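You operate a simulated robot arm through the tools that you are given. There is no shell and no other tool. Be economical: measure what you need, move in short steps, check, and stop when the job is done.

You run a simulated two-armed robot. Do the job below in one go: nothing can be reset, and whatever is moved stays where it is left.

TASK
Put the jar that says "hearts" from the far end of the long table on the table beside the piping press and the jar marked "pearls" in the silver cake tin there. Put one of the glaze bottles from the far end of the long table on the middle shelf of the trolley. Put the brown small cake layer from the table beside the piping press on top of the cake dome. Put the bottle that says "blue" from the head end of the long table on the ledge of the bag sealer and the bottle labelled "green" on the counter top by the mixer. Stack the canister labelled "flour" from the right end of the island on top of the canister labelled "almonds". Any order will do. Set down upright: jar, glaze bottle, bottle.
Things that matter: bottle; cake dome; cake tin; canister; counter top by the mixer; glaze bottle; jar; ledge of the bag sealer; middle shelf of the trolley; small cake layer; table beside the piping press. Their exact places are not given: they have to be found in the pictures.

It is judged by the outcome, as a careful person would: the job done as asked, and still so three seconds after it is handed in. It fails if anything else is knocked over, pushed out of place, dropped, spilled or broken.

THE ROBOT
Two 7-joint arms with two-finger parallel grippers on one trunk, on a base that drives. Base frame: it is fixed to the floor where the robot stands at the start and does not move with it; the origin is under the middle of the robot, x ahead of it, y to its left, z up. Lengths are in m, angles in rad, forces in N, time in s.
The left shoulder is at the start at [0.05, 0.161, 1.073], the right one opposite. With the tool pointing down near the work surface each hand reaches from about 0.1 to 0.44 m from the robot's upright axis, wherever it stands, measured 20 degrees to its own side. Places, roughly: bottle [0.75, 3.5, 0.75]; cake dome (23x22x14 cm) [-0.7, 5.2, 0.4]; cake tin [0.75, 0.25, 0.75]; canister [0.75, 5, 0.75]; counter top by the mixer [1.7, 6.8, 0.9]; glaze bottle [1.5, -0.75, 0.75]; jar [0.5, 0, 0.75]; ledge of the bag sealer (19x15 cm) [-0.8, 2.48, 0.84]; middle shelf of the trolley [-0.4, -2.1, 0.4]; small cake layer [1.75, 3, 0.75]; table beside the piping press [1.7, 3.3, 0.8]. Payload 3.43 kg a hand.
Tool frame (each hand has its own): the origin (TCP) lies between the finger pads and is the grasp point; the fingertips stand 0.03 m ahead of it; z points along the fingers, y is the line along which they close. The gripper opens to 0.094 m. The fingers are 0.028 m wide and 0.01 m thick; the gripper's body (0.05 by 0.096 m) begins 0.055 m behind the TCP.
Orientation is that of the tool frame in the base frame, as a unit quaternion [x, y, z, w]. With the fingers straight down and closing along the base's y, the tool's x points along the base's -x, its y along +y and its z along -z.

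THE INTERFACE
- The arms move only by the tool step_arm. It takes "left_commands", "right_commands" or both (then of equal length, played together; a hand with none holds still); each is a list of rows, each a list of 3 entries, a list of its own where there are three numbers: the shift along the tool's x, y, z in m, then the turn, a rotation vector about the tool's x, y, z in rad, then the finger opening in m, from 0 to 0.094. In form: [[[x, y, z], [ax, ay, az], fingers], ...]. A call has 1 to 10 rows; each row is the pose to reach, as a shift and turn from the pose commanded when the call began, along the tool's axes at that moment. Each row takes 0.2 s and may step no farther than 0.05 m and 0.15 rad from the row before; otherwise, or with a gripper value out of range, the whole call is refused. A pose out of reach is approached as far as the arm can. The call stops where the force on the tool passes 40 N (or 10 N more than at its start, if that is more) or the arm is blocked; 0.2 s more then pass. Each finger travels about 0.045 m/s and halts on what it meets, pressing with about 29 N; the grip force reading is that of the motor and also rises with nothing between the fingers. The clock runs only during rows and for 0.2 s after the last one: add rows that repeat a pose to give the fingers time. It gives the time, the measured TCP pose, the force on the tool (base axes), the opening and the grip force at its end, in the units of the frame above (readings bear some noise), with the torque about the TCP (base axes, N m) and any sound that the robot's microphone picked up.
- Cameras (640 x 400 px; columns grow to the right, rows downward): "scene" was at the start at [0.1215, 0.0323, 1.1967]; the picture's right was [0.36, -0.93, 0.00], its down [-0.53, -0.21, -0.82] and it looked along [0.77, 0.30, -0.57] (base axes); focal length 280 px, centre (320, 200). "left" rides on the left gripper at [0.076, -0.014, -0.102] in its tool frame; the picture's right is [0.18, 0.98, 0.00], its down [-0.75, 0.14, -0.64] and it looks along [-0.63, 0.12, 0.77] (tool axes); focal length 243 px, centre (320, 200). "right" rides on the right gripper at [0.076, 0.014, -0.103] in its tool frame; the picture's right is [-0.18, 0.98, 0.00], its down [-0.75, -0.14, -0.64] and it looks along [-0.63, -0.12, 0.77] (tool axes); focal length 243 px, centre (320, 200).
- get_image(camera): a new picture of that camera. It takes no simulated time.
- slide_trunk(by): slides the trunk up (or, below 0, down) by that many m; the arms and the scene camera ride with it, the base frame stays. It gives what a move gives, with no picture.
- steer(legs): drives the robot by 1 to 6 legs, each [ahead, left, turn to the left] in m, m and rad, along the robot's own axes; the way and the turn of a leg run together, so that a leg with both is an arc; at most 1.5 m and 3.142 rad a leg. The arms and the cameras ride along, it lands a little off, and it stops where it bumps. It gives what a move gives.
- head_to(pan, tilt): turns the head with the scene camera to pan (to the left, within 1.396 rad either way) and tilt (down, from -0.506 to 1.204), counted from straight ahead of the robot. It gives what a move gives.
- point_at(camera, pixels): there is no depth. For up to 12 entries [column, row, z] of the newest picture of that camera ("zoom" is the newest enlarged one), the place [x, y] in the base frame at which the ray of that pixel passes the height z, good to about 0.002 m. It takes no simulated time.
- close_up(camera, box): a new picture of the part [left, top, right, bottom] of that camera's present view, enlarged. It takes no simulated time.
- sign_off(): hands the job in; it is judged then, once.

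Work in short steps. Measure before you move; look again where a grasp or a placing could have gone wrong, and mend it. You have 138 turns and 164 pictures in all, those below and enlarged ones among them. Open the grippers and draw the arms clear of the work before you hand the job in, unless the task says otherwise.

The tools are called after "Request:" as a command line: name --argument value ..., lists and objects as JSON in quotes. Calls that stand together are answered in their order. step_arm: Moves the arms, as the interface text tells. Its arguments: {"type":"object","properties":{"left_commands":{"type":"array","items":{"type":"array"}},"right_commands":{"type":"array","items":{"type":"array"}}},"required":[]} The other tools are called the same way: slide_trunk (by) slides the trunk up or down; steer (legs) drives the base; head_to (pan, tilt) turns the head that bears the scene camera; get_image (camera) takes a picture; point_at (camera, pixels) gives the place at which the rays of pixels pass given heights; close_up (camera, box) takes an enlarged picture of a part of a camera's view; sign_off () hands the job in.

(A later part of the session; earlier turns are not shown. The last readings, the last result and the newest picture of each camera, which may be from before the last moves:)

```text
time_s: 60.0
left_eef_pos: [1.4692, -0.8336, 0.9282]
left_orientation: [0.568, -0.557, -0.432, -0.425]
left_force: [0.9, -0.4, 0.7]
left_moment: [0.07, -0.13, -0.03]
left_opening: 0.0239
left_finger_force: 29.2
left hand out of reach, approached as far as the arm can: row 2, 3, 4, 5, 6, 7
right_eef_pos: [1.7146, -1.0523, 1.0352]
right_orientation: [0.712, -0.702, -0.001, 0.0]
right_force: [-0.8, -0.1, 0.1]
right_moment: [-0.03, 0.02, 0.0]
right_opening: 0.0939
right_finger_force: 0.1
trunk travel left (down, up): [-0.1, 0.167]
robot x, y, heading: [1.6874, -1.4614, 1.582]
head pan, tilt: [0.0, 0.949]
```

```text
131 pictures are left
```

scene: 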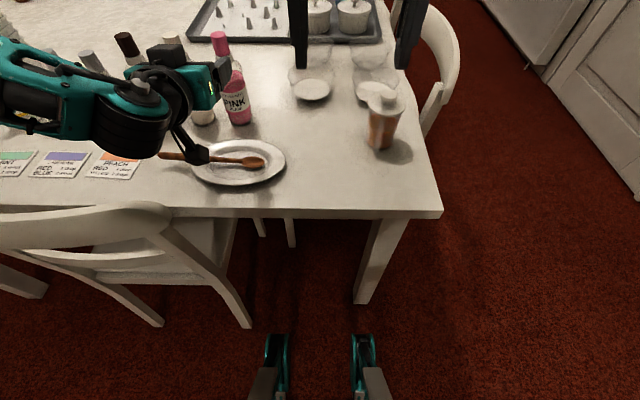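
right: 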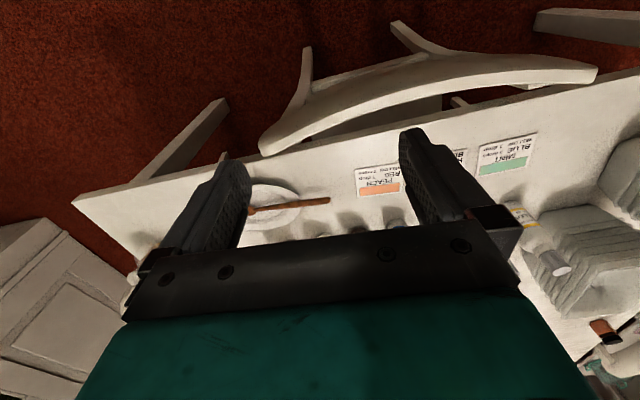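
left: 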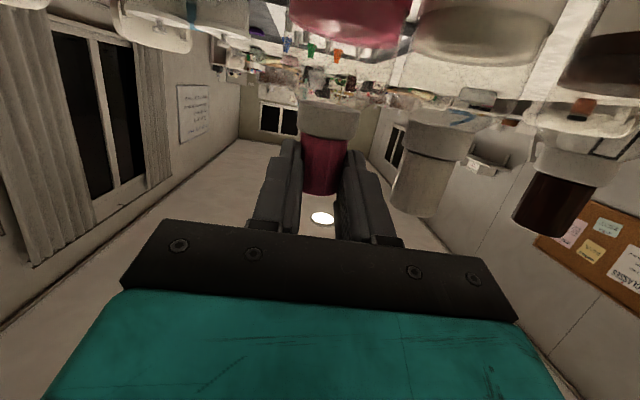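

Reach clipped again; grip is only on the top of the cap. Release, and check floor clearances to move the base closer.

Request:
step_arm --left_commands '[[[0, 0, 0], [0, 0, 0], 0.065], [[0, 0, 0], [0, 0, 0], 0.065], [[0, 0, -0.04], [0, 0, 0], 0.065], [[0, 0, -0.08], [0, 0, 0], 0.065], [[0, 0, -0.1], [0, 0, 0], 0.065]]'

Request:
get_image --camera "scene"

Request:
point_at --camera "scene" --pixels '[[362, 303, 0.0], [248, 326, 0.0], [277, 336, 0.1], [363, 336, 0.1], [350, 217, 0.75], [170, 215, 0.9], [239, 125, 0.75], [219, 34, 0.93], [204, 125, 0.75], [378, 303, 0]]'

```text
time_s: 61.2
left_eef_pos: [1.4715, -0.9293, 0.9551]
left_orientation: [0.567, -0.557, -0.432, -0.425]
left_force: [0.7, 0.5, 0.0]
left_moment: [0.0, 0.01, 0.01]
left_opening: 0.0649
left_finger_force: 0.1
right_eef_pos: [1.7143, -1.0518, 1.0353]
right_orientation: [0.712, -0.702, -0.001, 0.0]
right_force: [0.6, -0.1, 0.7]
right_moment: [0.02, -0.02, 0.01]
right_opening: 0.0942
right_finger_force: 0.0
trunk travel left (down, up): [-0.1, 0.167]
robot x, y, heading: [1.689, -1.4592, 1.588]
head pan, tilt: [0.0, 0.949]
```

```text
130 pictures are left
```

scene: 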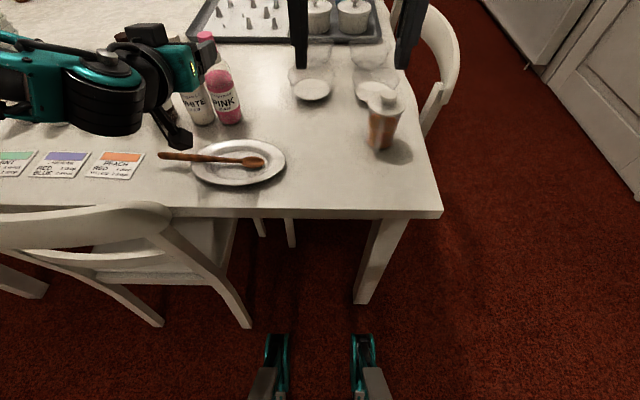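

```text
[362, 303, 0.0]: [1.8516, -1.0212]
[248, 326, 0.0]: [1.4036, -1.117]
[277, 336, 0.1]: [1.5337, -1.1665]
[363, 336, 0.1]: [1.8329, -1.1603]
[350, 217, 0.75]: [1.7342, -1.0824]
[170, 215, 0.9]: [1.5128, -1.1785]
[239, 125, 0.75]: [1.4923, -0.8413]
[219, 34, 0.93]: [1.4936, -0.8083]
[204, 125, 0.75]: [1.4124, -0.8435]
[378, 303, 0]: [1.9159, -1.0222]
```

Pink moved slightly to about (231,123). Wheels can advance ~8 cm safely; drive ahead 0.08 after lifting the hand back a bit.

Request:
step_arm --left_commands '[[[0, -0.0, -0.05], [0, 0, 0], 0.065], [[0, -0.0, -0.1], [0, 0, 0], 0.065]]'

Request:
steer --legs '[[0.08, 0, -0.018]]'

Request:
get_image --camera "scene"

```text
time_s: 61.8
left_eef_pos: [1.4754, -1.0123, 0.9778]
left_orientation: [0.568, -0.557, -0.432, -0.425]
left_force: [0.2, 0.7, 0.4]
left_moment: [-0.03, -0.01, 0.01]
left_opening: 0.0647
left_finger_force: 0.0
left hand out of reach, approached as far as the arm can: row 2
right_eef_pos: [1.7144, -1.0514, 1.0344]
right_orientation: [0.713, -0.701, -0.001, 0.0]
right_force: [-0.4, -0.6, -0.1]
right_moment: [0.0, -0.01, 0.01]
right_opening: 0.0942
right_finger_force: 0.1
trunk travel left (down, up): [-0.1, 0.167]
robot x, y, heading: [1.685, -1.4603, 1.586]
head pan, tilt: [0.0, 0.949]
```

```text
time_s: 62.9
left_eef_pos: [1.4836, -0.9277, 0.9788]
left_orientation: [-0.562, 0.563, 0.427, 0.429]
left_force: [0.0, 0.5, 0.2]
left_moment: [-0.01, 0.01, -0.01]
left_opening: 0.0649
left_finger_force: 0.1
right_eef_pos: [1.7225, -0.973, 1.0346]
right_orientation: [-0.706, 0.708, 0.001, -0.001]
right_force: [-0.2, -0.3, 0.1]
right_moment: [-0.01, -0.03, -0.04]
right_opening: 0.0939
right_finger_force: 0.1
trunk travel left (down, up): [-0.1, 0.167]
robot x, y, heading: [1.685, -1.3821, 1.568]
head pan, tilt: [0.0, 0.949]
```

```text
129 pictures are left
```

scene: 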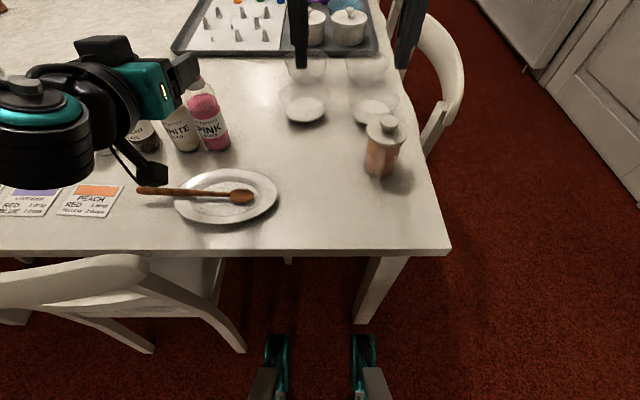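

Measure the pink bottle now (base front (217,151), sides at (204,143),(230,143)).

Request:
point_at --camera "scene" --pixels '[[217, 151, 0.75], [204, 143, 0.75], [230, 143, 0.75], [187, 152, 0.75]]'

Request:
get_image --camera "left"

```text
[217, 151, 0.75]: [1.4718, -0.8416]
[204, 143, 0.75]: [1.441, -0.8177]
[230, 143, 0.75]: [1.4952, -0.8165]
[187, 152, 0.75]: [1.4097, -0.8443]
```

```text
128 pictures are left
```

left: 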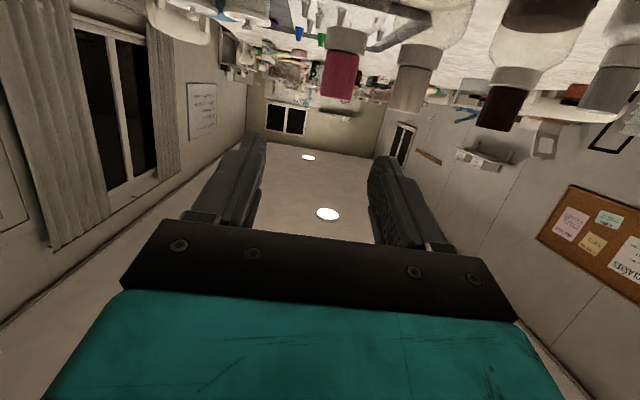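

Pink centre ≈ (1.470,-0.815). Align at opening 0.05, then advance and close at TCP z≈0.90.

Request:
step_arm --left_commands '[[[0.023, 0.007, 0.0], [0, 0, 0], 0.052], [[0.0458, 0.0136, 0.01], [0, 0, 0], 0.052], [[0.0458, 0.0136, 0.05], [0, 0, 0], 0.052], [[0.0458, 0.0136, 0.09], [0, 0, 0], 0.052], [[0.0458, 0.0136, 0.1297], [0, 0, 0], 0.052], [[0.0458, 0.0136, 0.1297], [0, 0, 0], 0.052]]'

Request:
get_image --camera "left"

```text
time_s: 64.3
left_eef_pos: [1.469, -0.814, 0.9028]
left_orientation: [0.563, -0.563, -0.428, -0.429]
left_force: [-0.9, 0.8, -0.2]
left_moment: [-0.02, 0.0, 0.0]
left_opening: 0.0518
left_finger_force: 0.1
right_eef_pos: [1.721, -0.9732, 1.034]
right_orientation: [-0.705, 0.709, 0.001, 0.0]
right_force: [-0.1, -0.2, -0.2]
right_moment: [0.05, -0.03, 0.0]
right_opening: 0.0941
right_finger_force: 0.0
trunk travel left (down, up): [-0.1, 0.167]
robot x, y, heading: [1.6867, -1.3793, 1.571]
head pan, tilt: [0.0, 0.949]
```

```text
127 pictures are left
```

left: 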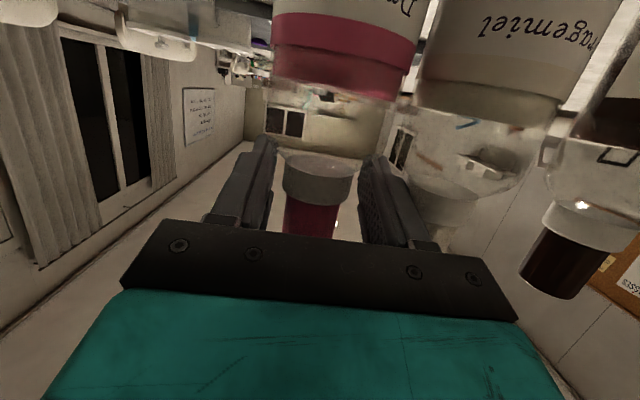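

The cap sits between the fingers. Close and lift straight up.

Request:
step_arm --left_commands '[[[0, 0, 0], [0, 0, 0], 0.01], [[0, 0, 0], [0, 0, 0], 0.01], [[0, 0, 0], [0, 0, 0], 0.01], [[-0.019, 0, -0.005], [0, 0, 0], 0.01], [[-0.058, 0, -0.016], [0, 0, 0], 0.01], [[-0.096, -0.0, -0.027], [0, 0, 0], 0.01], [[-0.096, -0.0, -0.027], [0, 0, 0], 0.01]]'

Request:
get_image --camera "left"

Request:
get_image --camera "scene"

```text
time_s: 65.9
left_eef_pos: [1.4691, -0.8157, 0.9981]
left_orientation: [-0.563, 0.563, 0.427, 0.429]
left_force: [-0.1, 0.7, -2.2]
left_moment: [0.0, -0.04, 0.0]
left_opening: 0.0361
left_finger_force: 29.0
right_eef_pos: [1.7216, -0.9727, 1.0338]
right_orientation: [-0.706, 0.709, 0.001, -0.001]
right_force: [-1.0, 0.0, -1.0]
right_moment: [0.0, 0.0, -0.03]
right_opening: 0.0939
right_finger_force: 0.1
trunk travel left (down, up): [-0.1, 0.167]
robot x, y, heading: [1.6865, -1.3829, 1.569]
head pan, tilt: [0.0, 0.949]
```

```text
126 pictures are left
```

left: 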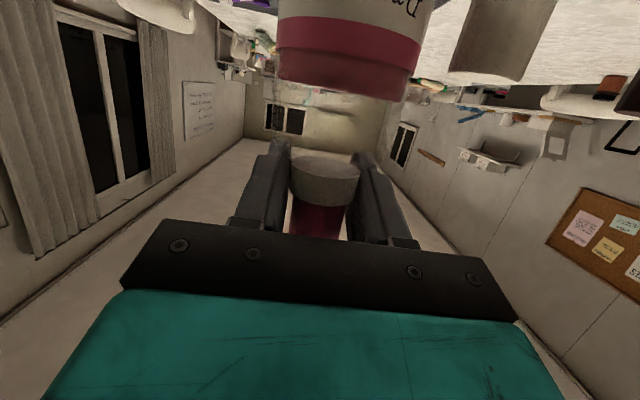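

```text
125 pictures are left
```

scene: 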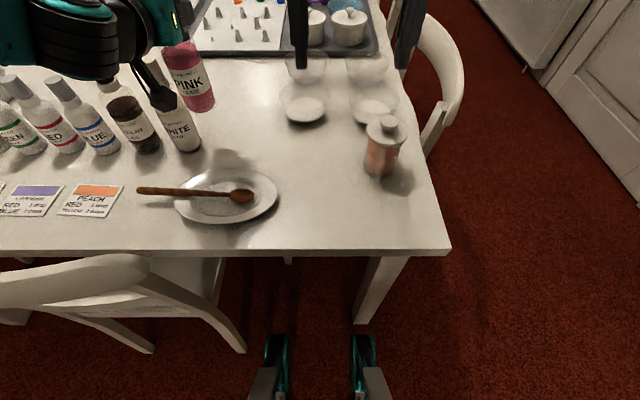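

Pink glaze held upright by its collar (0.036 m). Pull it back and up, raise the trunk, then drive back, turn left and go along the aisle toward the trolley.

Request:
step_arm --left_commands '[[[-0.005, 0, -0.045], [0, 0, 0], 0.01], [[-0.01, 0, -0.09], [0, 0, 0], 0.01], [[-0.013, 0.0, -0.125], [0, 0, 0], 0.01]]'

Request:
slide_trunk --by 0.12

Request:
steer --legs '[[-0.22, 0, 0], [0, 0, 1.571], [1.2, 0, 0]]'

Request:
head_to --pan 0.6 --tilt 0.5

Request:
get_image --camera "scene"

```text
time_s: 66.7
left_eef_pos: [1.4706, -0.9246, 1.0446]
left_orientation: [-0.562, 0.564, 0.427, 0.429]
left_force: [0.5, -0.4, -3.6]
left_moment: [-0.02, 0.02, 0.01]
left_opening: 0.0361
left_finger_force: 29.3
left hand out of reach, approached as far as the arm can: row 3
right_eef_pos: [1.7222, -0.9723, 1.0352]
right_orientation: [-0.706, 0.708, 0.002, 0.0]
right_force: [0.5, 0.4, 0.0]
right_moment: [0.0, 0.0, 0.03]
right_opening: 0.094
right_finger_force: 0.1
trunk travel left (down, up): [-0.1, 0.167]
robot x, y, heading: [1.686, -1.3811, 1.567]
head pan, tilt: [0.0, 0.949]
```

```text
time_s: 68.2
left_eef_pos: [1.4694, -0.9256, 1.165]
left_orientation: [0.563, -0.563, -0.427, -0.429]
left_force: [-0.3, 0.0, -3.7]
left_moment: [0.05, 0.02, -0.01]
left_opening: 0.0363
left_finger_force: 29.1
right_eef_pos: [1.7213, -0.9731, 1.1542]
right_orientation: [-0.706, 0.708, 0.002, 0.0]
right_force: [-0.7, -0.1, -0.3]
right_moment: [0.01, 0.0, -0.02]
right_opening: 0.0941
right_finger_force: 0.0
trunk travel left (down, up): [-0.22, 0.047]
robot x, y, heading: [1.6881, -1.3827, 1.569]
head pan, tilt: [0.0, 0.949]
```

```text
time_s: 79.3
left_eef_pos: [0.0481, -1.8137, 1.1657]
left_orientation: [0.796, -0.001, -0.605, -0.002]
left_force: [-0.1, 0.7, -3.5]
left_moment: [0.0, 0.01, -0.04]
left_opening: 0.0362
left_finger_force: 28.8
right_eef_pos: [0.0974, -1.5617, 1.1542]
right_orientation: [1.0, -0.003, -0.001, 0.001]
right_force: [0.2, -1.2, 0.6]
right_moment: [0.0, -0.02, 0.01]
right_opening: 0.0943
right_finger_force: 0.0
trunk travel left (down, up): [-0.22, 0.047]
robot x, y, heading: [0.5076, -1.5996, 3.136]
head pan, tilt: [0.0, 0.949]
```

```text
time_s: 80.3
left_eef_pos: [0.0486, -1.8136, 1.1653]
left_orientation: [0.796, -0.002, -0.606, -0.002]
left_force: [-0.1, -0.2, -3.0]
left_moment: [-0.02, 0.0, 0.02]
left_opening: 0.036
left_finger_force: 29.1
right_eef_pos: [0.0982, -1.561, 1.1559]
right_orientation: [1.0, -0.004, -0.001, 0.001]
right_force: [0.4, -0.4, 0.6]
right_moment: [-0.02, 0.02, 0.01]
right_opening: 0.0941
right_finger_force: 0.0
trunk travel left (down, up): [-0.22, 0.047]
robot x, y, heading: [0.5043, -1.5971, 3.134]
head pan, tilt: [0.6, 0.499]
```

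```text
124 pictures are left
```

scene: 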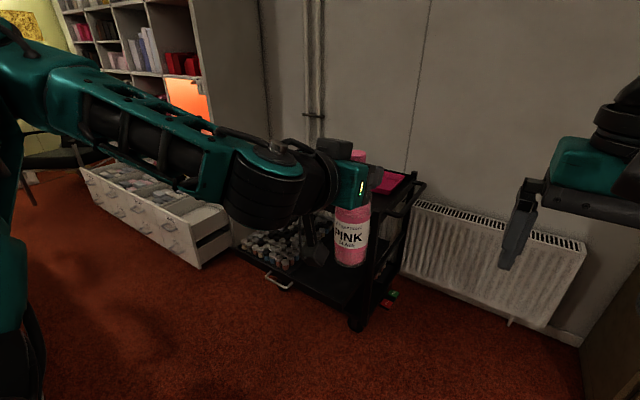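

The arm hides the trolley. Look to the left for clearance before shifting.

Request:
head_to --pan 1.39 --tilt 0.6

Request:
get_image --camera "scene"

Request:
get_image --camera "right"

```text
time_s: 81.4
left_eef_pos: [0.0481, -1.8122, 1.1657]
left_orientation: [0.796, -0.001, -0.605, -0.002]
left_force: [-0.7, -0.1, -3.8]
left_moment: [0.02, -0.03, 0.03]
left_opening: 0.0366
left_finger_force: 28.8
right_eef_pos: [0.0977, -1.5618, 1.1545]
right_orientation: [1.0, -0.004, 0.0, 0.001]
right_force: [-0.1, 0.4, -0.5]
right_moment: [0.01, 0.02, 0.0]
right_opening: 0.0939
right_finger_force: 0.1
trunk travel left (down, up): [-0.22, 0.047]
robot x, y, heading: [0.5064, -1.5983, 3.139]
head pan, tilt: [1.389, 0.6]
```

```text
123 pictures are left
```

scene: 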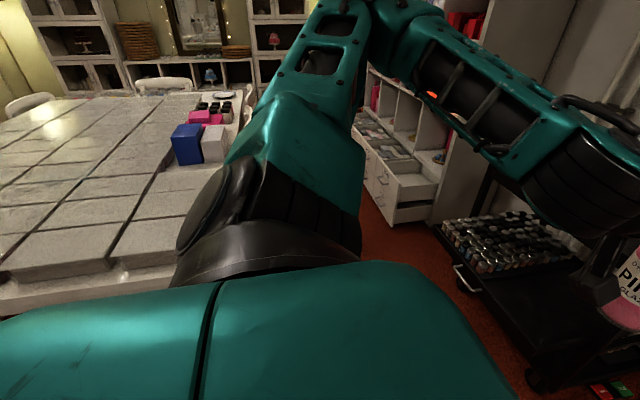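

```text
122 pictures are left
```

right: 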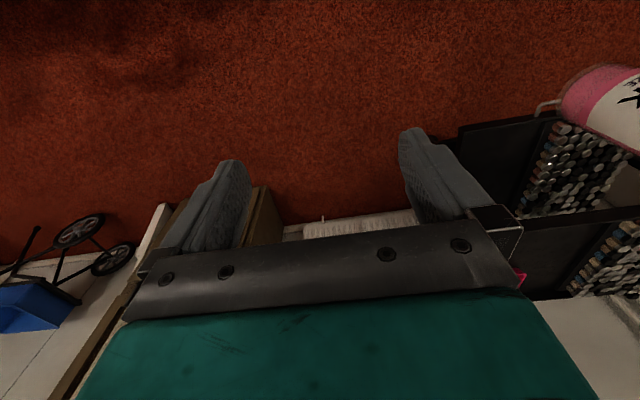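

The right hand camera sees the trolley at its right edge; enlarge that.

Request:
close_up --camera "right" --box '[400, 60, 640, 310]'

Request:
close_up --camera "scene" --box '[400, 160, 640, 400]'

```text
1.60 times, centred on (520, 185) of right
```

zoom: 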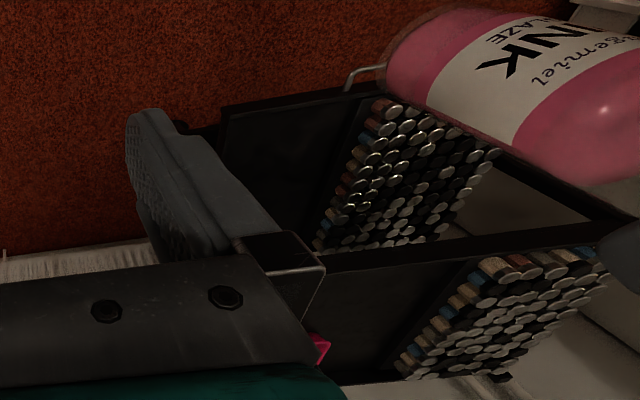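

```text
1.67 times, centred on (520, 280) of scene
```

zoom: 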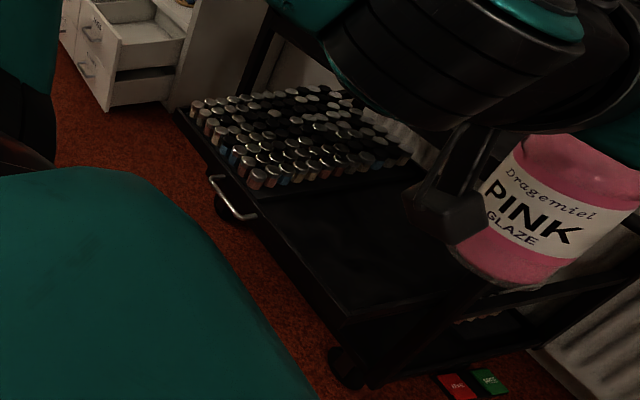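

The middle shelf is pulled out with an empty near half. Measure its corners, assuming z≈0.4.

Request:
point_at --camera "zoom" --pixels '[[345, 318, 0.4], [180, 112, 0.4], [265, 192, 0.4], [415, 185, 0.4], [450, 285, 0.4], [350, 240, 0.4], [345, 318, 0.45], [365, 385, 0.0], [235, 210, 0.4]]'

Request:
head_to --pan 0.45 --tilt 0.7

Request:
steer --legs '[[0.1, 0.1, 0], [0, 0, 0.4]]'

Request:
get_image --camera "scene"

Request:
get_image --camera "right"

```text
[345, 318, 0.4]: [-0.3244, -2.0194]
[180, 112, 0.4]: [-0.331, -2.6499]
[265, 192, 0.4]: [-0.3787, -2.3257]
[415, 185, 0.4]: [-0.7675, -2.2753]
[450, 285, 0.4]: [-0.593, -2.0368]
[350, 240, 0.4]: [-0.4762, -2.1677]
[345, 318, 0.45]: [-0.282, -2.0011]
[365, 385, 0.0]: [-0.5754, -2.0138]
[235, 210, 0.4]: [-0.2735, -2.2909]
```

```text
time_s: 82.6
left_eef_pos: [0.0492, -1.8137, 1.1654]
left_orientation: [0.796, -0.002, -0.605, -0.002]
left_force: [0.2, -0.3, -2.9]
left_moment: [-0.03, 0.03, -0.02]
left_opening: 0.036
left_finger_force: 29.3
right_eef_pos: [0.0976, -1.5618, 1.1546]
right_orientation: [1.0, -0.003, 0.0, 0.001]
right_force: [-0.6, 0.2, -1.0]
right_moment: [-0.03, 0.0, 0.02]
right_opening: 0.0942
right_finger_force: 0.0
trunk travel left (down, up): [-0.22, 0.047]
robot x, y, heading: [0.5065, -1.5998, 3.139]
head pan, tilt: [0.45, 0.7]
```

```text
time_s: 85.4
left_eef_pos: [0.0678, -2.076, 1.1655]
left_orientation: [0.78, 0.157, -0.594, 0.118]
left_force: [-0.2, 0.0, -2.6]
left_moment: [-0.03, 0.02, 0.01]
left_opening: 0.0357
left_finger_force: 28.7
right_eef_pos: [0.0158, -1.8253, 1.1545]
right_orientation: [0.981, 0.195, -0.001, 0.001]
right_force: [-0.2, -0.8, -0.8]
right_moment: [0.01, -0.04, -0.03]
right_opening: 0.0941
right_finger_force: 0.0
trunk travel left (down, up): [-0.22, 0.047]
robot x, y, heading: [0.407, -1.6984, -2.746]
head pan, tilt: [0.45, 0.7]
```

```text
119 pictures are left
```

scene: 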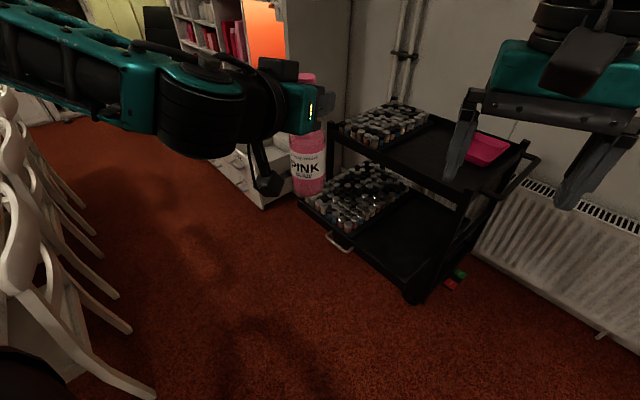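

```text
118 pictures are left
```

right: 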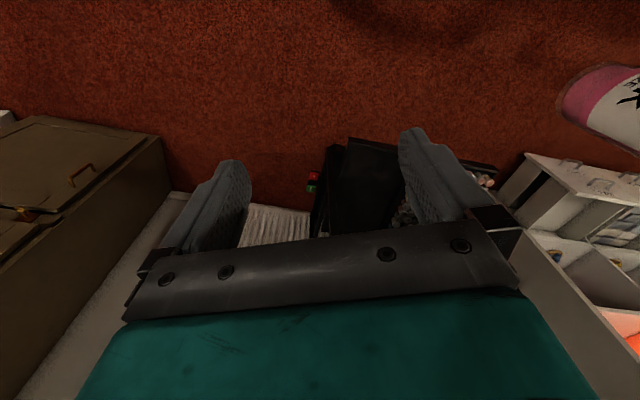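

Now clear: the middle shelf's empty near half at ~(400,240). Measure shelf edges and the top shelf's front edge.

Request:
close_up --camera "scene" --box '[280, 80, 560, 310]'

Request:
point_at --camera "scene" --pixels '[[405, 285, 0.4], [405, 285, 0.36], [302, 193, 0.4], [352, 240, 0.4], [412, 190, 0.4], [460, 215, 0.4], [400, 240, 0.4], [330, 140, 0.75], [465, 205, 0.75], [413, 300, 0.0], [413, 300, 0.05]]'

```text
1.74 times, centred on (420, 195) of scene
```

zoom: 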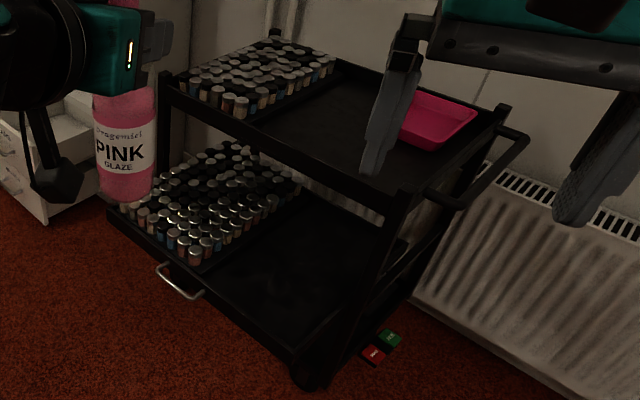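

```text
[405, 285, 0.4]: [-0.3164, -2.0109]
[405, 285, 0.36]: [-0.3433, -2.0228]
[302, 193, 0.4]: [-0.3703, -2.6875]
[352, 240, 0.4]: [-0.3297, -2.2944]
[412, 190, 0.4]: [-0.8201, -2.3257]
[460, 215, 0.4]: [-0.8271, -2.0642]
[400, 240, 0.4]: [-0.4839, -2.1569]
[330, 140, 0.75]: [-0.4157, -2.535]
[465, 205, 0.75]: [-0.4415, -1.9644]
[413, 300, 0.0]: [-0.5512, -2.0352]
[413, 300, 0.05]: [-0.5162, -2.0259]
```

The tray lies at z≈0.42, front edge x≈-0.31, empty for y -2.29..-2.01. Straighten heading to face -x and stand at about (0.15,-1.9).

Request:
steer --legs '[[0, 0, -0.396], [0.26, 0, 0], [0, 0.2, 0]]'

Request:
head_to --pan 0.3 --tilt 0.95

Request:
get_image --camera "scene"

```text
time_s: 90.4
left_eef_pos: [-0.3077, -2.1215, 1.1662]
left_orientation: [0.796, 0.0, -0.605, -0.001]
left_force: [0.2, 0.2, -2.8]
left_moment: [-0.02, 0.04, 0.0]
left_opening: 0.0359
left_finger_force: 28.7
right_eef_pos: [-0.2603, -1.8701, 1.1547]
right_orientation: [1.0, 0.001, 0.0, 0.001]
right_force: [-0.3, 0.2, -0.2]
right_moment: [-0.02, 0.01, -0.02]
right_opening: 0.0939
right_finger_force: 0.0
trunk travel left (down, up): [-0.22, 0.047]
robot x, y, heading: [0.1508, -1.9016, -3.132]
head pan, tilt: [0.45, 0.7]
```

```text
time_s: 91.2
left_eef_pos: [-0.3083, -2.1226, 1.1663]
left_orientation: [0.796, 0.001, -0.606, -0.001]
left_force: [-0.2, -0.7, -2.7]
left_moment: [0.0, 0.02, 0.02]
left_opening: 0.0358
left_finger_force: 29.3
right_eef_pos: [-0.2603, -1.8697, 1.1545]
right_orientation: [1.0, 0.0, -0.001, 0.0]
right_force: [0.6, 0.4, 0.3]
right_moment: [-0.04, 0.03, -0.02]
right_opening: 0.094
right_finger_force: 0.0
trunk travel left (down, up): [-0.22, 0.047]
robot x, y, heading: [0.1473, -1.9019, -3.139]
head pan, tilt: [0.3, 0.949]
```

```text
116 pictures are left
```

scene: 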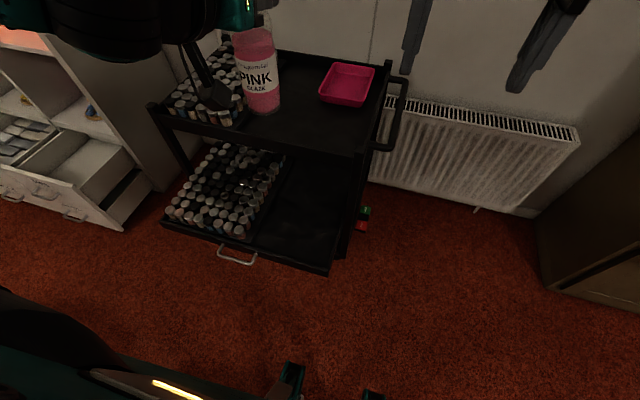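

Clear view: middle shelf empty area columns 255–340, rows 170–262; measure edges.

Request:
point_at --camera "scene" --pixels '[[328, 268, 0.42], [163, 222, 0.42], [253, 242, 0.42], [345, 180, 0.42], [290, 220, 0.42], [355, 152, 0.75], [152, 106, 0.75], [355, 152, 0.7], [290, 245, 0.42], [328, 268, 0.4], [328, 268, 0.45]]'

Request:
close_up --camera "scene" --box '[140, 80, 420, 290]'

```text
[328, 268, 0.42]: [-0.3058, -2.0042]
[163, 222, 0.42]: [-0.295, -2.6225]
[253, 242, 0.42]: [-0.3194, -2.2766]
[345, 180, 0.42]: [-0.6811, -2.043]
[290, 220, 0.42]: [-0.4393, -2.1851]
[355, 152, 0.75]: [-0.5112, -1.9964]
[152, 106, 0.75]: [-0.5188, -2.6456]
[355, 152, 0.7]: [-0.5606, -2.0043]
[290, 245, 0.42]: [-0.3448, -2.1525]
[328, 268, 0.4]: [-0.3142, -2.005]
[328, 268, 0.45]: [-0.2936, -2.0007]
```

```text
1.90 times, centred on (280, 185) of scene
```

zoom: 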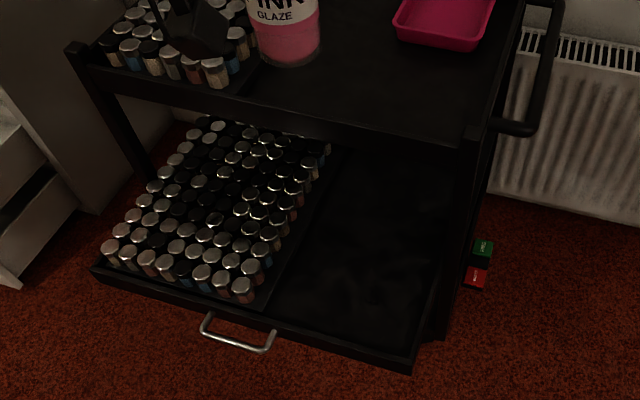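

Lower the trunk, then lower and advance the arm to above the tray at (-0.40,-2.14).

Request:
slide_trunk --by -0.22

Request:
step_arm --left_commands '[[[0.0344, 0.003, 0.0255], [0, 0, 0], 0.01], [[0.0689, 0.006, 0.051], [0, 0, 0], 0.01], [[0.1033, 0.009, 0.0765], [0, 0, 0], 0.01], [[0.1378, 0.012, 0.102], [0, 0, 0], 0.01], [[0.1722, 0.015, 0.1274], [0, 0, 0], 0.01], [[0.2067, 0.018, 0.1529], [0, 0, 0], 0.01]]'

Request:
get_image --camera "scene"

```text
time_s: 93.5
left_eef_pos: [-0.3083, -2.1224, 0.9453]
left_orientation: [0.796, 0.001, -0.606, 0.0]
left_force: [-0.1, 0.2, -3.2]
left_moment: [0.01, 0.04, 0.0]
left_opening: 0.0356
left_finger_force: 28.2
right_eef_pos: [-0.2615, -1.8702, 0.9343]
right_orientation: [1.0, 0.0, -0.001, 0.0]
right_force: [-1.0, -0.1, -1.0]
right_moment: [0.0, 0.01, -0.01]
right_opening: 0.0938
right_finger_force: 0.1
trunk travel left (down, up): [0.0, 0.267]
robot x, y, heading: [0.1434, -1.9002, -3.14]
head pan, tilt: [0.3, 0.949]
```

```text
time_s: 94.9
left_eef_pos: [-0.3918, -2.1603, 0.7497]
left_orientation: [0.796, 0.001, -0.605, 0.0]
left_force: [0.3, 0.3, -2.2]
left_moment: [0.0, 0.04, -0.04]
left_opening: 0.036
left_finger_force: 28.9
left hand out of reach, approached as far as the arm can: row 5, 6
right_eef_pos: [-0.2605, -1.8695, 0.9346]
right_orientation: [1.0, 0.001, 0.0, 0.0]
right_force: [-0.1, -0.4, -0.2]
right_moment: [-0.08, -0.01, 0.05]
right_opening: 0.094
right_finger_force: 0.2
trunk travel left (down, up): [0.0, 0.267]
robot x, y, heading: [0.1473, -1.8992, -3.139]
head pan, tilt: [0.3, 0.949]
```

```text
114 pictures are left
```

scene: 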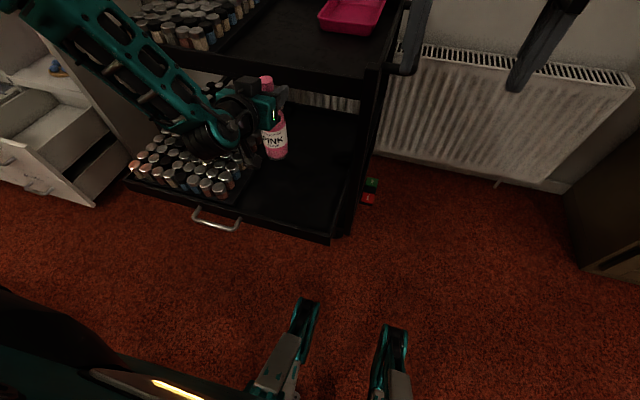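

The near-horizontal hand can't go lower than z≈0.75 here. I'll set the bottle on the trolley's empty top-shelf spot and regrasp from above. First raise it and look at the top shelf.

Request:
step_arm --left_commands '[[[-0.0405, 0, -0.0112], [0, 0, 0], 0.01], [[-0.081, 0, -0.0225], [0, 0, 0], 0.01], [[-0.1214, 0, -0.0337], [0, 0, 0], 0.01], [[-0.1618, 0, -0.045], [0, 0, 0], 0.01], [[-0.2023, 0, -0.0562], [0, 0, 0], 0.01], [[-0.24, 0, -0.066], [0, 0, 0], 0.01]]'

Request:
slide_trunk --by 0.1

Request:
get_image --camera "scene"

```text
time_s: 96.3
left_eef_pos: [-0.3887, -2.1567, 0.9992]
left_orientation: [0.796, 0.0, -0.605, -0.001]
left_force: [-0.4, -0.2, -3.5]
left_moment: [0.01, 0.0, 0.02]
left_opening: 0.0359
left_finger_force: 29.3
right_eef_pos: [-0.2608, -1.8692, 0.9342]
right_orientation: [1.0, 0.0, -0.001, 0.001]
right_force: [-0.5, -0.6, -0.2]
right_moment: [-0.02, 0.02, -0.03]
right_opening: 0.094
right_finger_force: 0.1
trunk travel left (down, up): [0.0, 0.267]
robot x, y, heading: [0.1473, -1.9035, -3.141]
head pan, tilt: [0.3, 0.949]
```

```text
time_s: 97.7
left_eef_pos: [-0.3901, -2.1563, 1.0988]
left_orientation: [0.796, 0.002, -0.606, 0.0]
left_force: [-1.0, 0.0, -3.7]
left_moment: [0.01, 0.01, 0.0]
left_opening: 0.0359
left_finger_force: 29.3
right_eef_pos: [-0.2612, -1.8709, 1.0348]
right_orientation: [1.0, 0.0, -0.001, 0.001]
right_force: [-0.7, 0.1, 0.7]
right_moment: [0.02, -0.01, 0.01]
right_opening: 0.094
right_finger_force: 0.1
trunk travel left (down, up): [-0.1, 0.167]
robot x, y, heading: [0.1477, -1.9014, -3.134]
head pan, tilt: [0.3, 0.949]
```

```text
113 pictures are left
```

scene: 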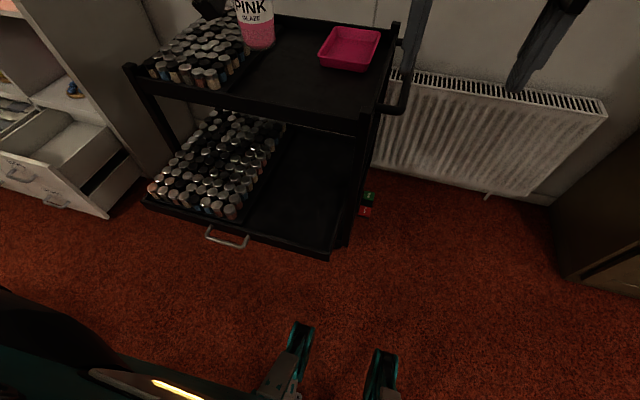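

Drive ahead 0.13 m toward the trolley so the arm can reach over the top shelf.

Request:
steer --legs '[[0.13, 0, 0]]'

Request:
step_arm --left_commands '[[[-0.014, 0, 0.035], [0, 0, 0], 0.01], [[-0.02, 0, 0.062], [0, 0, 0], 0.01], [[-0.02, 0, 0.062], [0, 0, 0], 0.01]]'

Request:
get_image --camera "scene"

Request:
point_at --camera "scene" --pixels '[[320, 130, 0.75], [320, 130, 0.72], [290, 110, 0.72], [340, 70, 0.72]]'

```text
time_s: 98.9
left_eef_pos: [-0.5003, -2.1582, 1.0975]
left_orientation: [0.796, 0.002, -0.605, 0.001]
left_force: [-0.3, -0.4, -2.5]
left_moment: [0.0, 0.02, 0.02]
left_opening: 0.0361
left_finger_force: 29.1
right_eef_pos: [-0.3726, -1.871, 1.0348]
right_orientation: [1.0, 0.0, -0.001, 0.001]
right_force: [0.1, 1.1, 0.7]
right_moment: [0.05, 0.03, 0.0]
right_opening: 0.094
right_finger_force: 0.0
trunk travel left (down, up): [-0.1, 0.167]
robot x, y, heading: [0.037, -1.9055, -3.139]
head pan, tilt: [0.3, 0.949]
stopped in leg 1: the robot was blocked; the commanded pose is now the measured one
```

```text
time_s: 99.7
left_eef_pos: [-0.564, -2.1571, 1.1024]
left_orientation: [0.796, 0.0, -0.605, -0.001]
left_force: [-0.9, -0.8, -3.1]
left_moment: [0.02, 0.04, 0.0]
left_opening: 0.0359
left_finger_force: 29.6
right_eef_pos: [-0.3715, -1.8702, 1.0337]
right_orientation: [1.0, 0.0, -0.001, 0.001]
right_force: [0.4, -0.9, 0.4]
right_moment: [0.0, 0.0, 0.0]
right_opening: 0.0942
right_finger_force: 0.0
trunk travel left (down, up): [-0.1, 0.167]
robot x, y, heading: [0.0385, -1.9038, -3.144]
head pan, tilt: [0.3, 0.949]
```

```text
112 pictures are left
```

scene: 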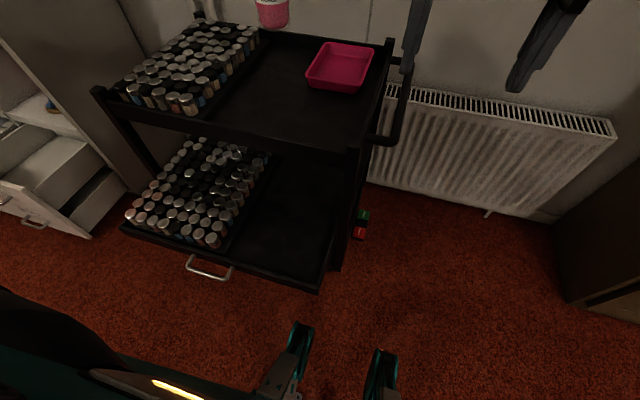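

```text
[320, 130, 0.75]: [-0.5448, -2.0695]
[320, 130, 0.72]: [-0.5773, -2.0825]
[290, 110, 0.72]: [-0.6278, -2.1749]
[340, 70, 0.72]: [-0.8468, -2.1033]
```

The base touched something (tray front, likely). Check whether the trolley moved, backing off 1.5 cm.

Request:
steer --legs '[[-0.015, 0, 0]]'

Request:
get_image --camera "scene"

Request:
point_at --camera "scene" --pixels '[[319, 285, 0.42], [122, 230, 0.42], [347, 153, 0.75], [94, 92, 0.75], [290, 130, 0.72], [310, 95, 0.74], [265, 75, 0.72]]'

```text
time_s: 100.5
left_eef_pos: [-0.5488, -2.1573, 1.1018]
left_orientation: [0.796, 0.001, -0.605, 0.0]
left_force: [0.4, -0.8, -2.3]
left_moment: [-0.04, 0.0, -0.02]
left_opening: 0.036
left_finger_force: 29.5
right_eef_pos: [-0.3567, -1.8701, 1.0345]
right_orientation: [1.0, 0.0, -0.001, 0.0]
right_force: [0.6, -1.1, 0.4]
right_moment: [0.01, 0.0, -0.01]
right_opening: 0.0939
right_finger_force: 0.0
trunk travel left (down, up): [-0.1, 0.167]
robot x, y, heading: [0.05, -1.9012, -3.137]
head pan, tilt: [0.3, 0.949]
```

```text
111 pictures are left
```

scene: 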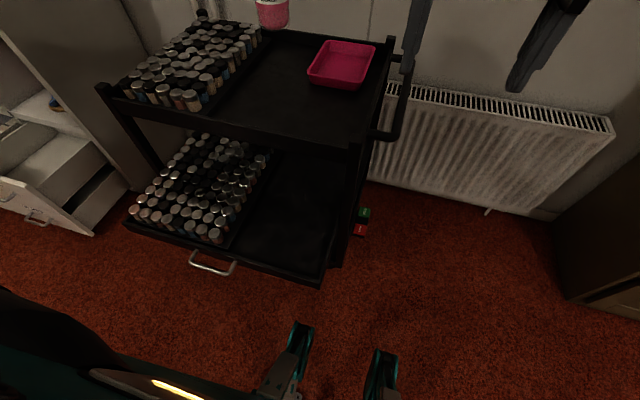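

```text
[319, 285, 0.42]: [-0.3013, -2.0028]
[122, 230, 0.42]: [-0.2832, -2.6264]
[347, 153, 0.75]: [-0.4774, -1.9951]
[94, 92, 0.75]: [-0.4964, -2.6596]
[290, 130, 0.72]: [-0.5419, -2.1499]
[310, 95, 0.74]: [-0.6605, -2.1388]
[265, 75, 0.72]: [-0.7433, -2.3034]
```

Trolley unmoved. Lower the bottle toward the top shelf at (-0.565,-2.157), stopping just above the expected surface.

Request:
step_arm --left_commands '[[[0.04, 0, 0.0145], [0, 0, 0], 0.01], [[0.08, 0, 0.029], [0, 0, 0], 0.01], [[0.12, 0, 0.0435], [0, 0, 0], 0.01], [[0.16, 0, 0.058], [0, 0, 0], 0.01], [[0.1952, 0, 0.0708], [0, 0, 0], 0.01], [[0.1952, 0, 0.0708], [0, 0, 0], 0.01]]'

Request:
get_image --camera "scene"

```text
time_s: 101.9
left_eef_pos: [-0.5653, -2.1562, 0.8946]
left_orientation: [0.796, 0.0, -0.605, 0.0]
left_force: [0.7, 0.6, -2.6]
left_moment: [-0.02, 0.05, -0.03]
left_opening: 0.0357
left_finger_force: 29.3
right_eef_pos: [-0.3568, -1.8702, 1.0339]
right_orientation: [1.0, 0.0, -0.001, 0.002]
right_force: [-0.5, -0.6, 0.0]
right_moment: [-0.01, -0.01, 0.01]
right_opening: 0.0938
right_finger_force: 0.1
trunk travel left (down, up): [-0.1, 0.167]
robot x, y, heading: [0.0518, -1.9042, -3.136]
head pan, tilt: [0.3, 0.949]
```

```text
110 pictures are left
```

scene: 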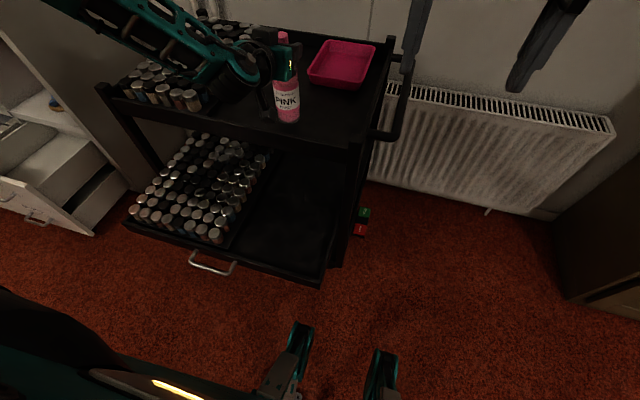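

Lower in small steps while watching the vertical force.

Request:
step_arm --left_commands '[[[0.0048, 0, 0.0013], [0, 0, 0], 0.01], [[0.0096, 0, 0.0027], [0, 0, 0], 0.01], [[0.0096, 0, 0.0027], [0, 0, 0], 0.01]]'

Request:
close_up --camera "scene" --box '[220, 20, 380, 150]'

```text
time_s: 102.7
left_eef_pos: [-0.565, -2.1571, 0.885]
left_orientation: [0.796, 0.0, -0.605, -0.001]
left_force: [0.3, 0.0, -3.4]
left_moment: [0.0, 0.01, -0.04]
left_opening: 0.0358
left_finger_force: 29.2
right_eef_pos: [-0.3571, -1.8706, 1.0343]
right_orientation: [1.0, 0.0, -0.001, 0.001]
right_force: [-0.5, -0.7, -0.2]
right_moment: [0.0, 0.01, 0.03]
right_opening: 0.0943
right_finger_force: 0.1
trunk travel left (down, up): [-0.1, 0.167]
robot x, y, heading: [0.0544, -1.9027, -3.136]
head pan, tilt: [0.3, 0.949]
```

```text
3.08 times, centred on (300, 85) of scene
```

zoom: 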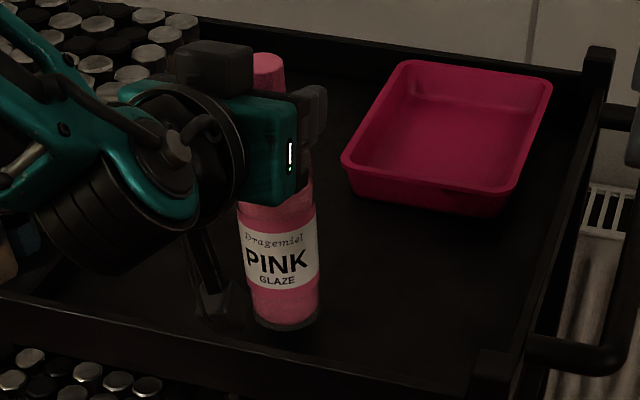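

Not yet in contact; continue lowering in 4 mm steps.

Request:
step_arm --left_commands '[[[0.004, 0, 0.0011], [0, 0, 0], 0.01], [[0.0077, 0, 0.0021], [0, 0, 0], 0.01], [[0.0116, 0, 0.0032], [0, 0, 0], 0.01], [[0.0116, 0, 0.0032], [0, 0, 0], 0.01]]'

```text
time_s: 103.7
left_eef_pos: [-0.5591, -2.1608, 0.8795]
left_orientation: [0.797, 0.0, -0.603, -0.001]
left_force: [0.0, 0.5, -3.6]
left_moment: [-0.03, 0.03, 0.0]
left_opening: 0.0356
left_finger_force: 29.1
left hand out of reach, approached as far as the arm can: row 1, 2, 3, 4
right_eef_pos: [-0.3566, -1.8715, 1.0354]
right_orientation: [1.0, 0.0, 0.0, 0.001]
right_force: [-1.2, -0.5, 0.3]
right_moment: [0.0, -0.01, 0.05]
right_opening: 0.094
right_finger_force: 0.0
trunk travel left (down, up): [-0.1, 0.167]
robot x, y, heading: [0.0506, -1.9028, -3.137]
head pan, tilt: [0.3, 0.949]
```

At the arm's limit; lower with the trunk instead.

Request:
slide_trunk --by -0.008

Request:
close_up --camera "scene" --box '[220, 20, 380, 150]'

```text
time_s: 104.3
left_eef_pos: [-0.5608, -2.161, 0.8705]
left_orientation: [0.797, 0.001, -0.604, 0.0]
left_force: [0.5, 0.1, -2.7]
left_moment: [-0.07, 0.01, -0.01]
left_opening: 0.0357
left_finger_force: 28.9
right_eef_pos: [-0.3569, -1.8706, 1.0262]
right_orientation: [1.0, 0.0, -0.001, 0.0]
right_force: [-0.3, -0.8, -0.6]
right_moment: [-0.02, -0.01, 0.02]
right_opening: 0.094
right_finger_force: 0.1
trunk travel left (down, up): [-0.092, 0.175]
robot x, y, heading: [0.0501, -1.901, -3.142]
head pan, tilt: [0.3, 0.949]
```

```text
3.08 times, centred on (300, 85) of scene
```

zoom: 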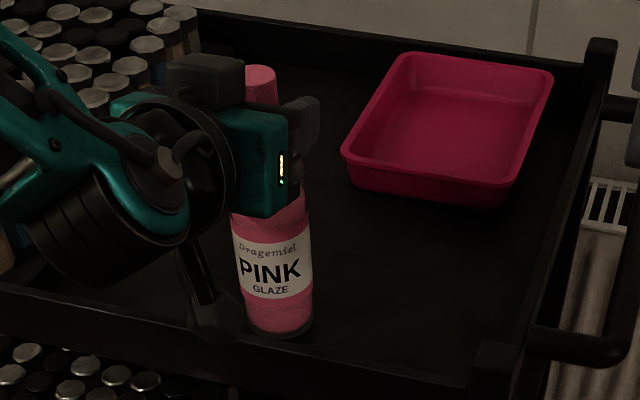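

No contact yet; lower further in small trunk steps.

Request:
slide_trunk --by -0.006

Request:
slide_trunk --by -0.005

Request:
slide_trunk --by -0.004

```text
time_s: 104.8
left_eef_pos: [-0.5616, -2.1611, 0.8696]
left_orientation: [0.793, 0.001, -0.609, 0.0]
left_force: [2.2, -0.4, 15.8]
left_moment: [0.06, -0.51, -0.1]
left_opening: 0.0358
left_finger_force: 29.5
right_eef_pos: [-0.3569, -1.8702, 1.0206]
right_orientation: [1.0, 0.0, -0.002, 0.0]
right_force: [0.3, -0.3, 0.3]
right_moment: [-0.01, 0.01, 0.02]
right_opening: 0.0939
right_finger_force: 0.0
trunk travel left (down, up): [-0.086, 0.181]
robot x, y, heading: [0.0513, -1.9024, -3.141]
head pan, tilt: [0.3, 0.949]
```

```text
time_s: 105.3
left_eef_pos: [-0.5617, -2.1598, 0.8659]
left_orientation: [0.792, 0.001, -0.61, 0.0]
left_force: [-2.4, -1.4, 24.5]
left_moment: [0.28, 0.36, -0.04]
left_opening: 0.0362
left_finger_force: 29.4
right_eef_pos: [-0.3556, -1.8702, 1.0171]
right_orientation: [1.0, -0.001, -0.002, 0.001]
right_force: [0.2, 0.3, -0.4]
right_moment: [0.01, 0.01, 0.01]
right_opening: 0.0938
right_finger_force: 0.0
trunk travel left (down, up): [-0.081, 0.186]
robot x, y, heading: [0.0506, -1.9041, -3.136]
head pan, tilt: [0.3, 0.949]
```

```text
time_s: 105.9
left_eef_pos: [-0.5612, -2.1597, 0.8663]
left_orientation: [0.79, 0.001, -0.613, 0.0]
left_force: [1.3, -2.4, 37.1]
left_moment: [-0.06, -0.56, -0.05]
left_opening: 0.0361
left_finger_force: 29.1
right_eef_pos: [-0.3538, -1.8698, 1.013]
right_orientation: [1.0, 0.0, -0.002, 0.002]
right_force: [-0.2, 0.0, 0.2]
right_moment: [0.0, 0.02, -0.01]
right_opening: 0.0937
right_finger_force: 0.0
trunk travel left (down, up): [-0.077, 0.19]
robot x, y, heading: [0.0491, -1.9016, -3.138]
head pan, tilt: [0.3, 0.949]
```

Contact was at TCP z≈0.87 (shelf z≈0.717). Relieve the pressure, then release and check.

Request:
slide_trunk --by 0.011

Request:
step_arm --left_commands '[[[0, 0, 0], [0, 0, 0], 0.04], [[0, 0, 0], [0, 0, 0], 0.05], [[0, 0, 0], [0, 0, 0], 0.06], [[0, 0, 0], [0, 0, 0], 0.06]]'

Request:
get_image --camera "scene"

```text
time_s: 106.5
left_eef_pos: [-0.5586, -2.1605, 0.8669]
left_orientation: [0.798, 0.001, -0.603, -0.001]
left_force: [-1.3, 0.0, 10.4]
left_moment: [-0.03, 0.05, 0.11]
left_opening: 0.0364
left_finger_force: 29.3
right_eef_pos: [-0.3547, -1.869, 1.0232]
right_orientation: [1.0, 0.0, 0.0, 0.0]
right_force: [0.0, 0.1, 0.6]
right_moment: [0.03, 0.0, 0.02]
right_opening: 0.094
right_finger_force: 0.0
trunk travel left (down, up): [-0.088, 0.179]
robot x, y, heading: [0.05, -1.9038, -3.137]
head pan, tilt: [0.3, 0.949]
```

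```text
time_s: 107.5
left_eef_pos: [-0.5596, -2.16, 0.8677]
left_orientation: [0.797, 0.0, -0.604, -0.001]
left_force: [0.4, 1.0, -0.2]
left_moment: [-0.01, -0.01, -0.02]
left_opening: 0.0601
left_finger_force: 0.0
right_eef_pos: [-0.3562, -1.8684, 1.0224]
right_orientation: [1.0, 0.0, -0.001, 0.001]
right_force: [0.3, -0.9, -0.7]
right_moment: [-0.01, 0.04, 0.0]
right_opening: 0.0942
right_finger_force: 0.0
trunk travel left (down, up): [-0.088, 0.179]
robot x, y, heading: [0.0534, -1.9036, -3.141]
head pan, tilt: [0.3, 0.949]
```

```text
107 pictures are left
```

scene: 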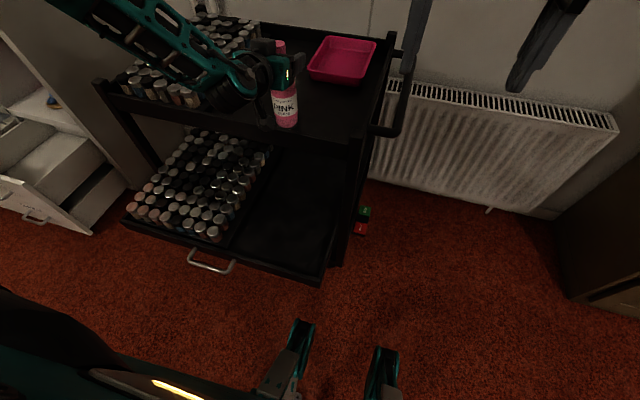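

Bottle stands on the top shelf. Back away, then come over it with a steeper hand (tilt 0.4).

Request:
step_arm --left_commands '[[[0, 0, -0.045], [0, 0, 0], 0.06], [[0, 0, -0.09], [0, 0, 0], 0.06], [[0, 0, -0.15], [0, 0, 0], 0.06]]'

Request:
step_arm --left_commands '[[[0, 0, -0.04], [0, 0, 0], 0.06], [[0, 0, -0.08], [0, 0, 0], 0.06], [[0, 0, -0.12], [0, 0, 0], 0.06], [[0, 0, -0.15], [0, 0, 0], 0.06]]'

```text
refused: row 3 steps farther than a row can; nothing moved
```

```text
time_s: 108.5
left_eef_pos: [-0.415, -2.1612, 0.9094]
left_orientation: [0.796, 0.001, -0.605, 0.0]
left_force: [0.5, -0.3, 0.3]
left_moment: [-0.01, -0.01, 0.03]
left_opening: 0.0599
left_finger_force: 0.1
right_eef_pos: [-0.3562, -1.8707, 1.0235]
right_orientation: [1.0, 0.0, -0.001, 0.001]
right_force: [0.2, 0.4, -0.4]
right_moment: [-0.01, -0.02, -0.02]
right_opening: 0.094
right_finger_force: 0.0
trunk travel left (down, up): [-0.088, 0.179]
robot x, y, heading: [0.0496, -1.9056, -3.142]
head pan, tilt: [0.3, 0.949]
```

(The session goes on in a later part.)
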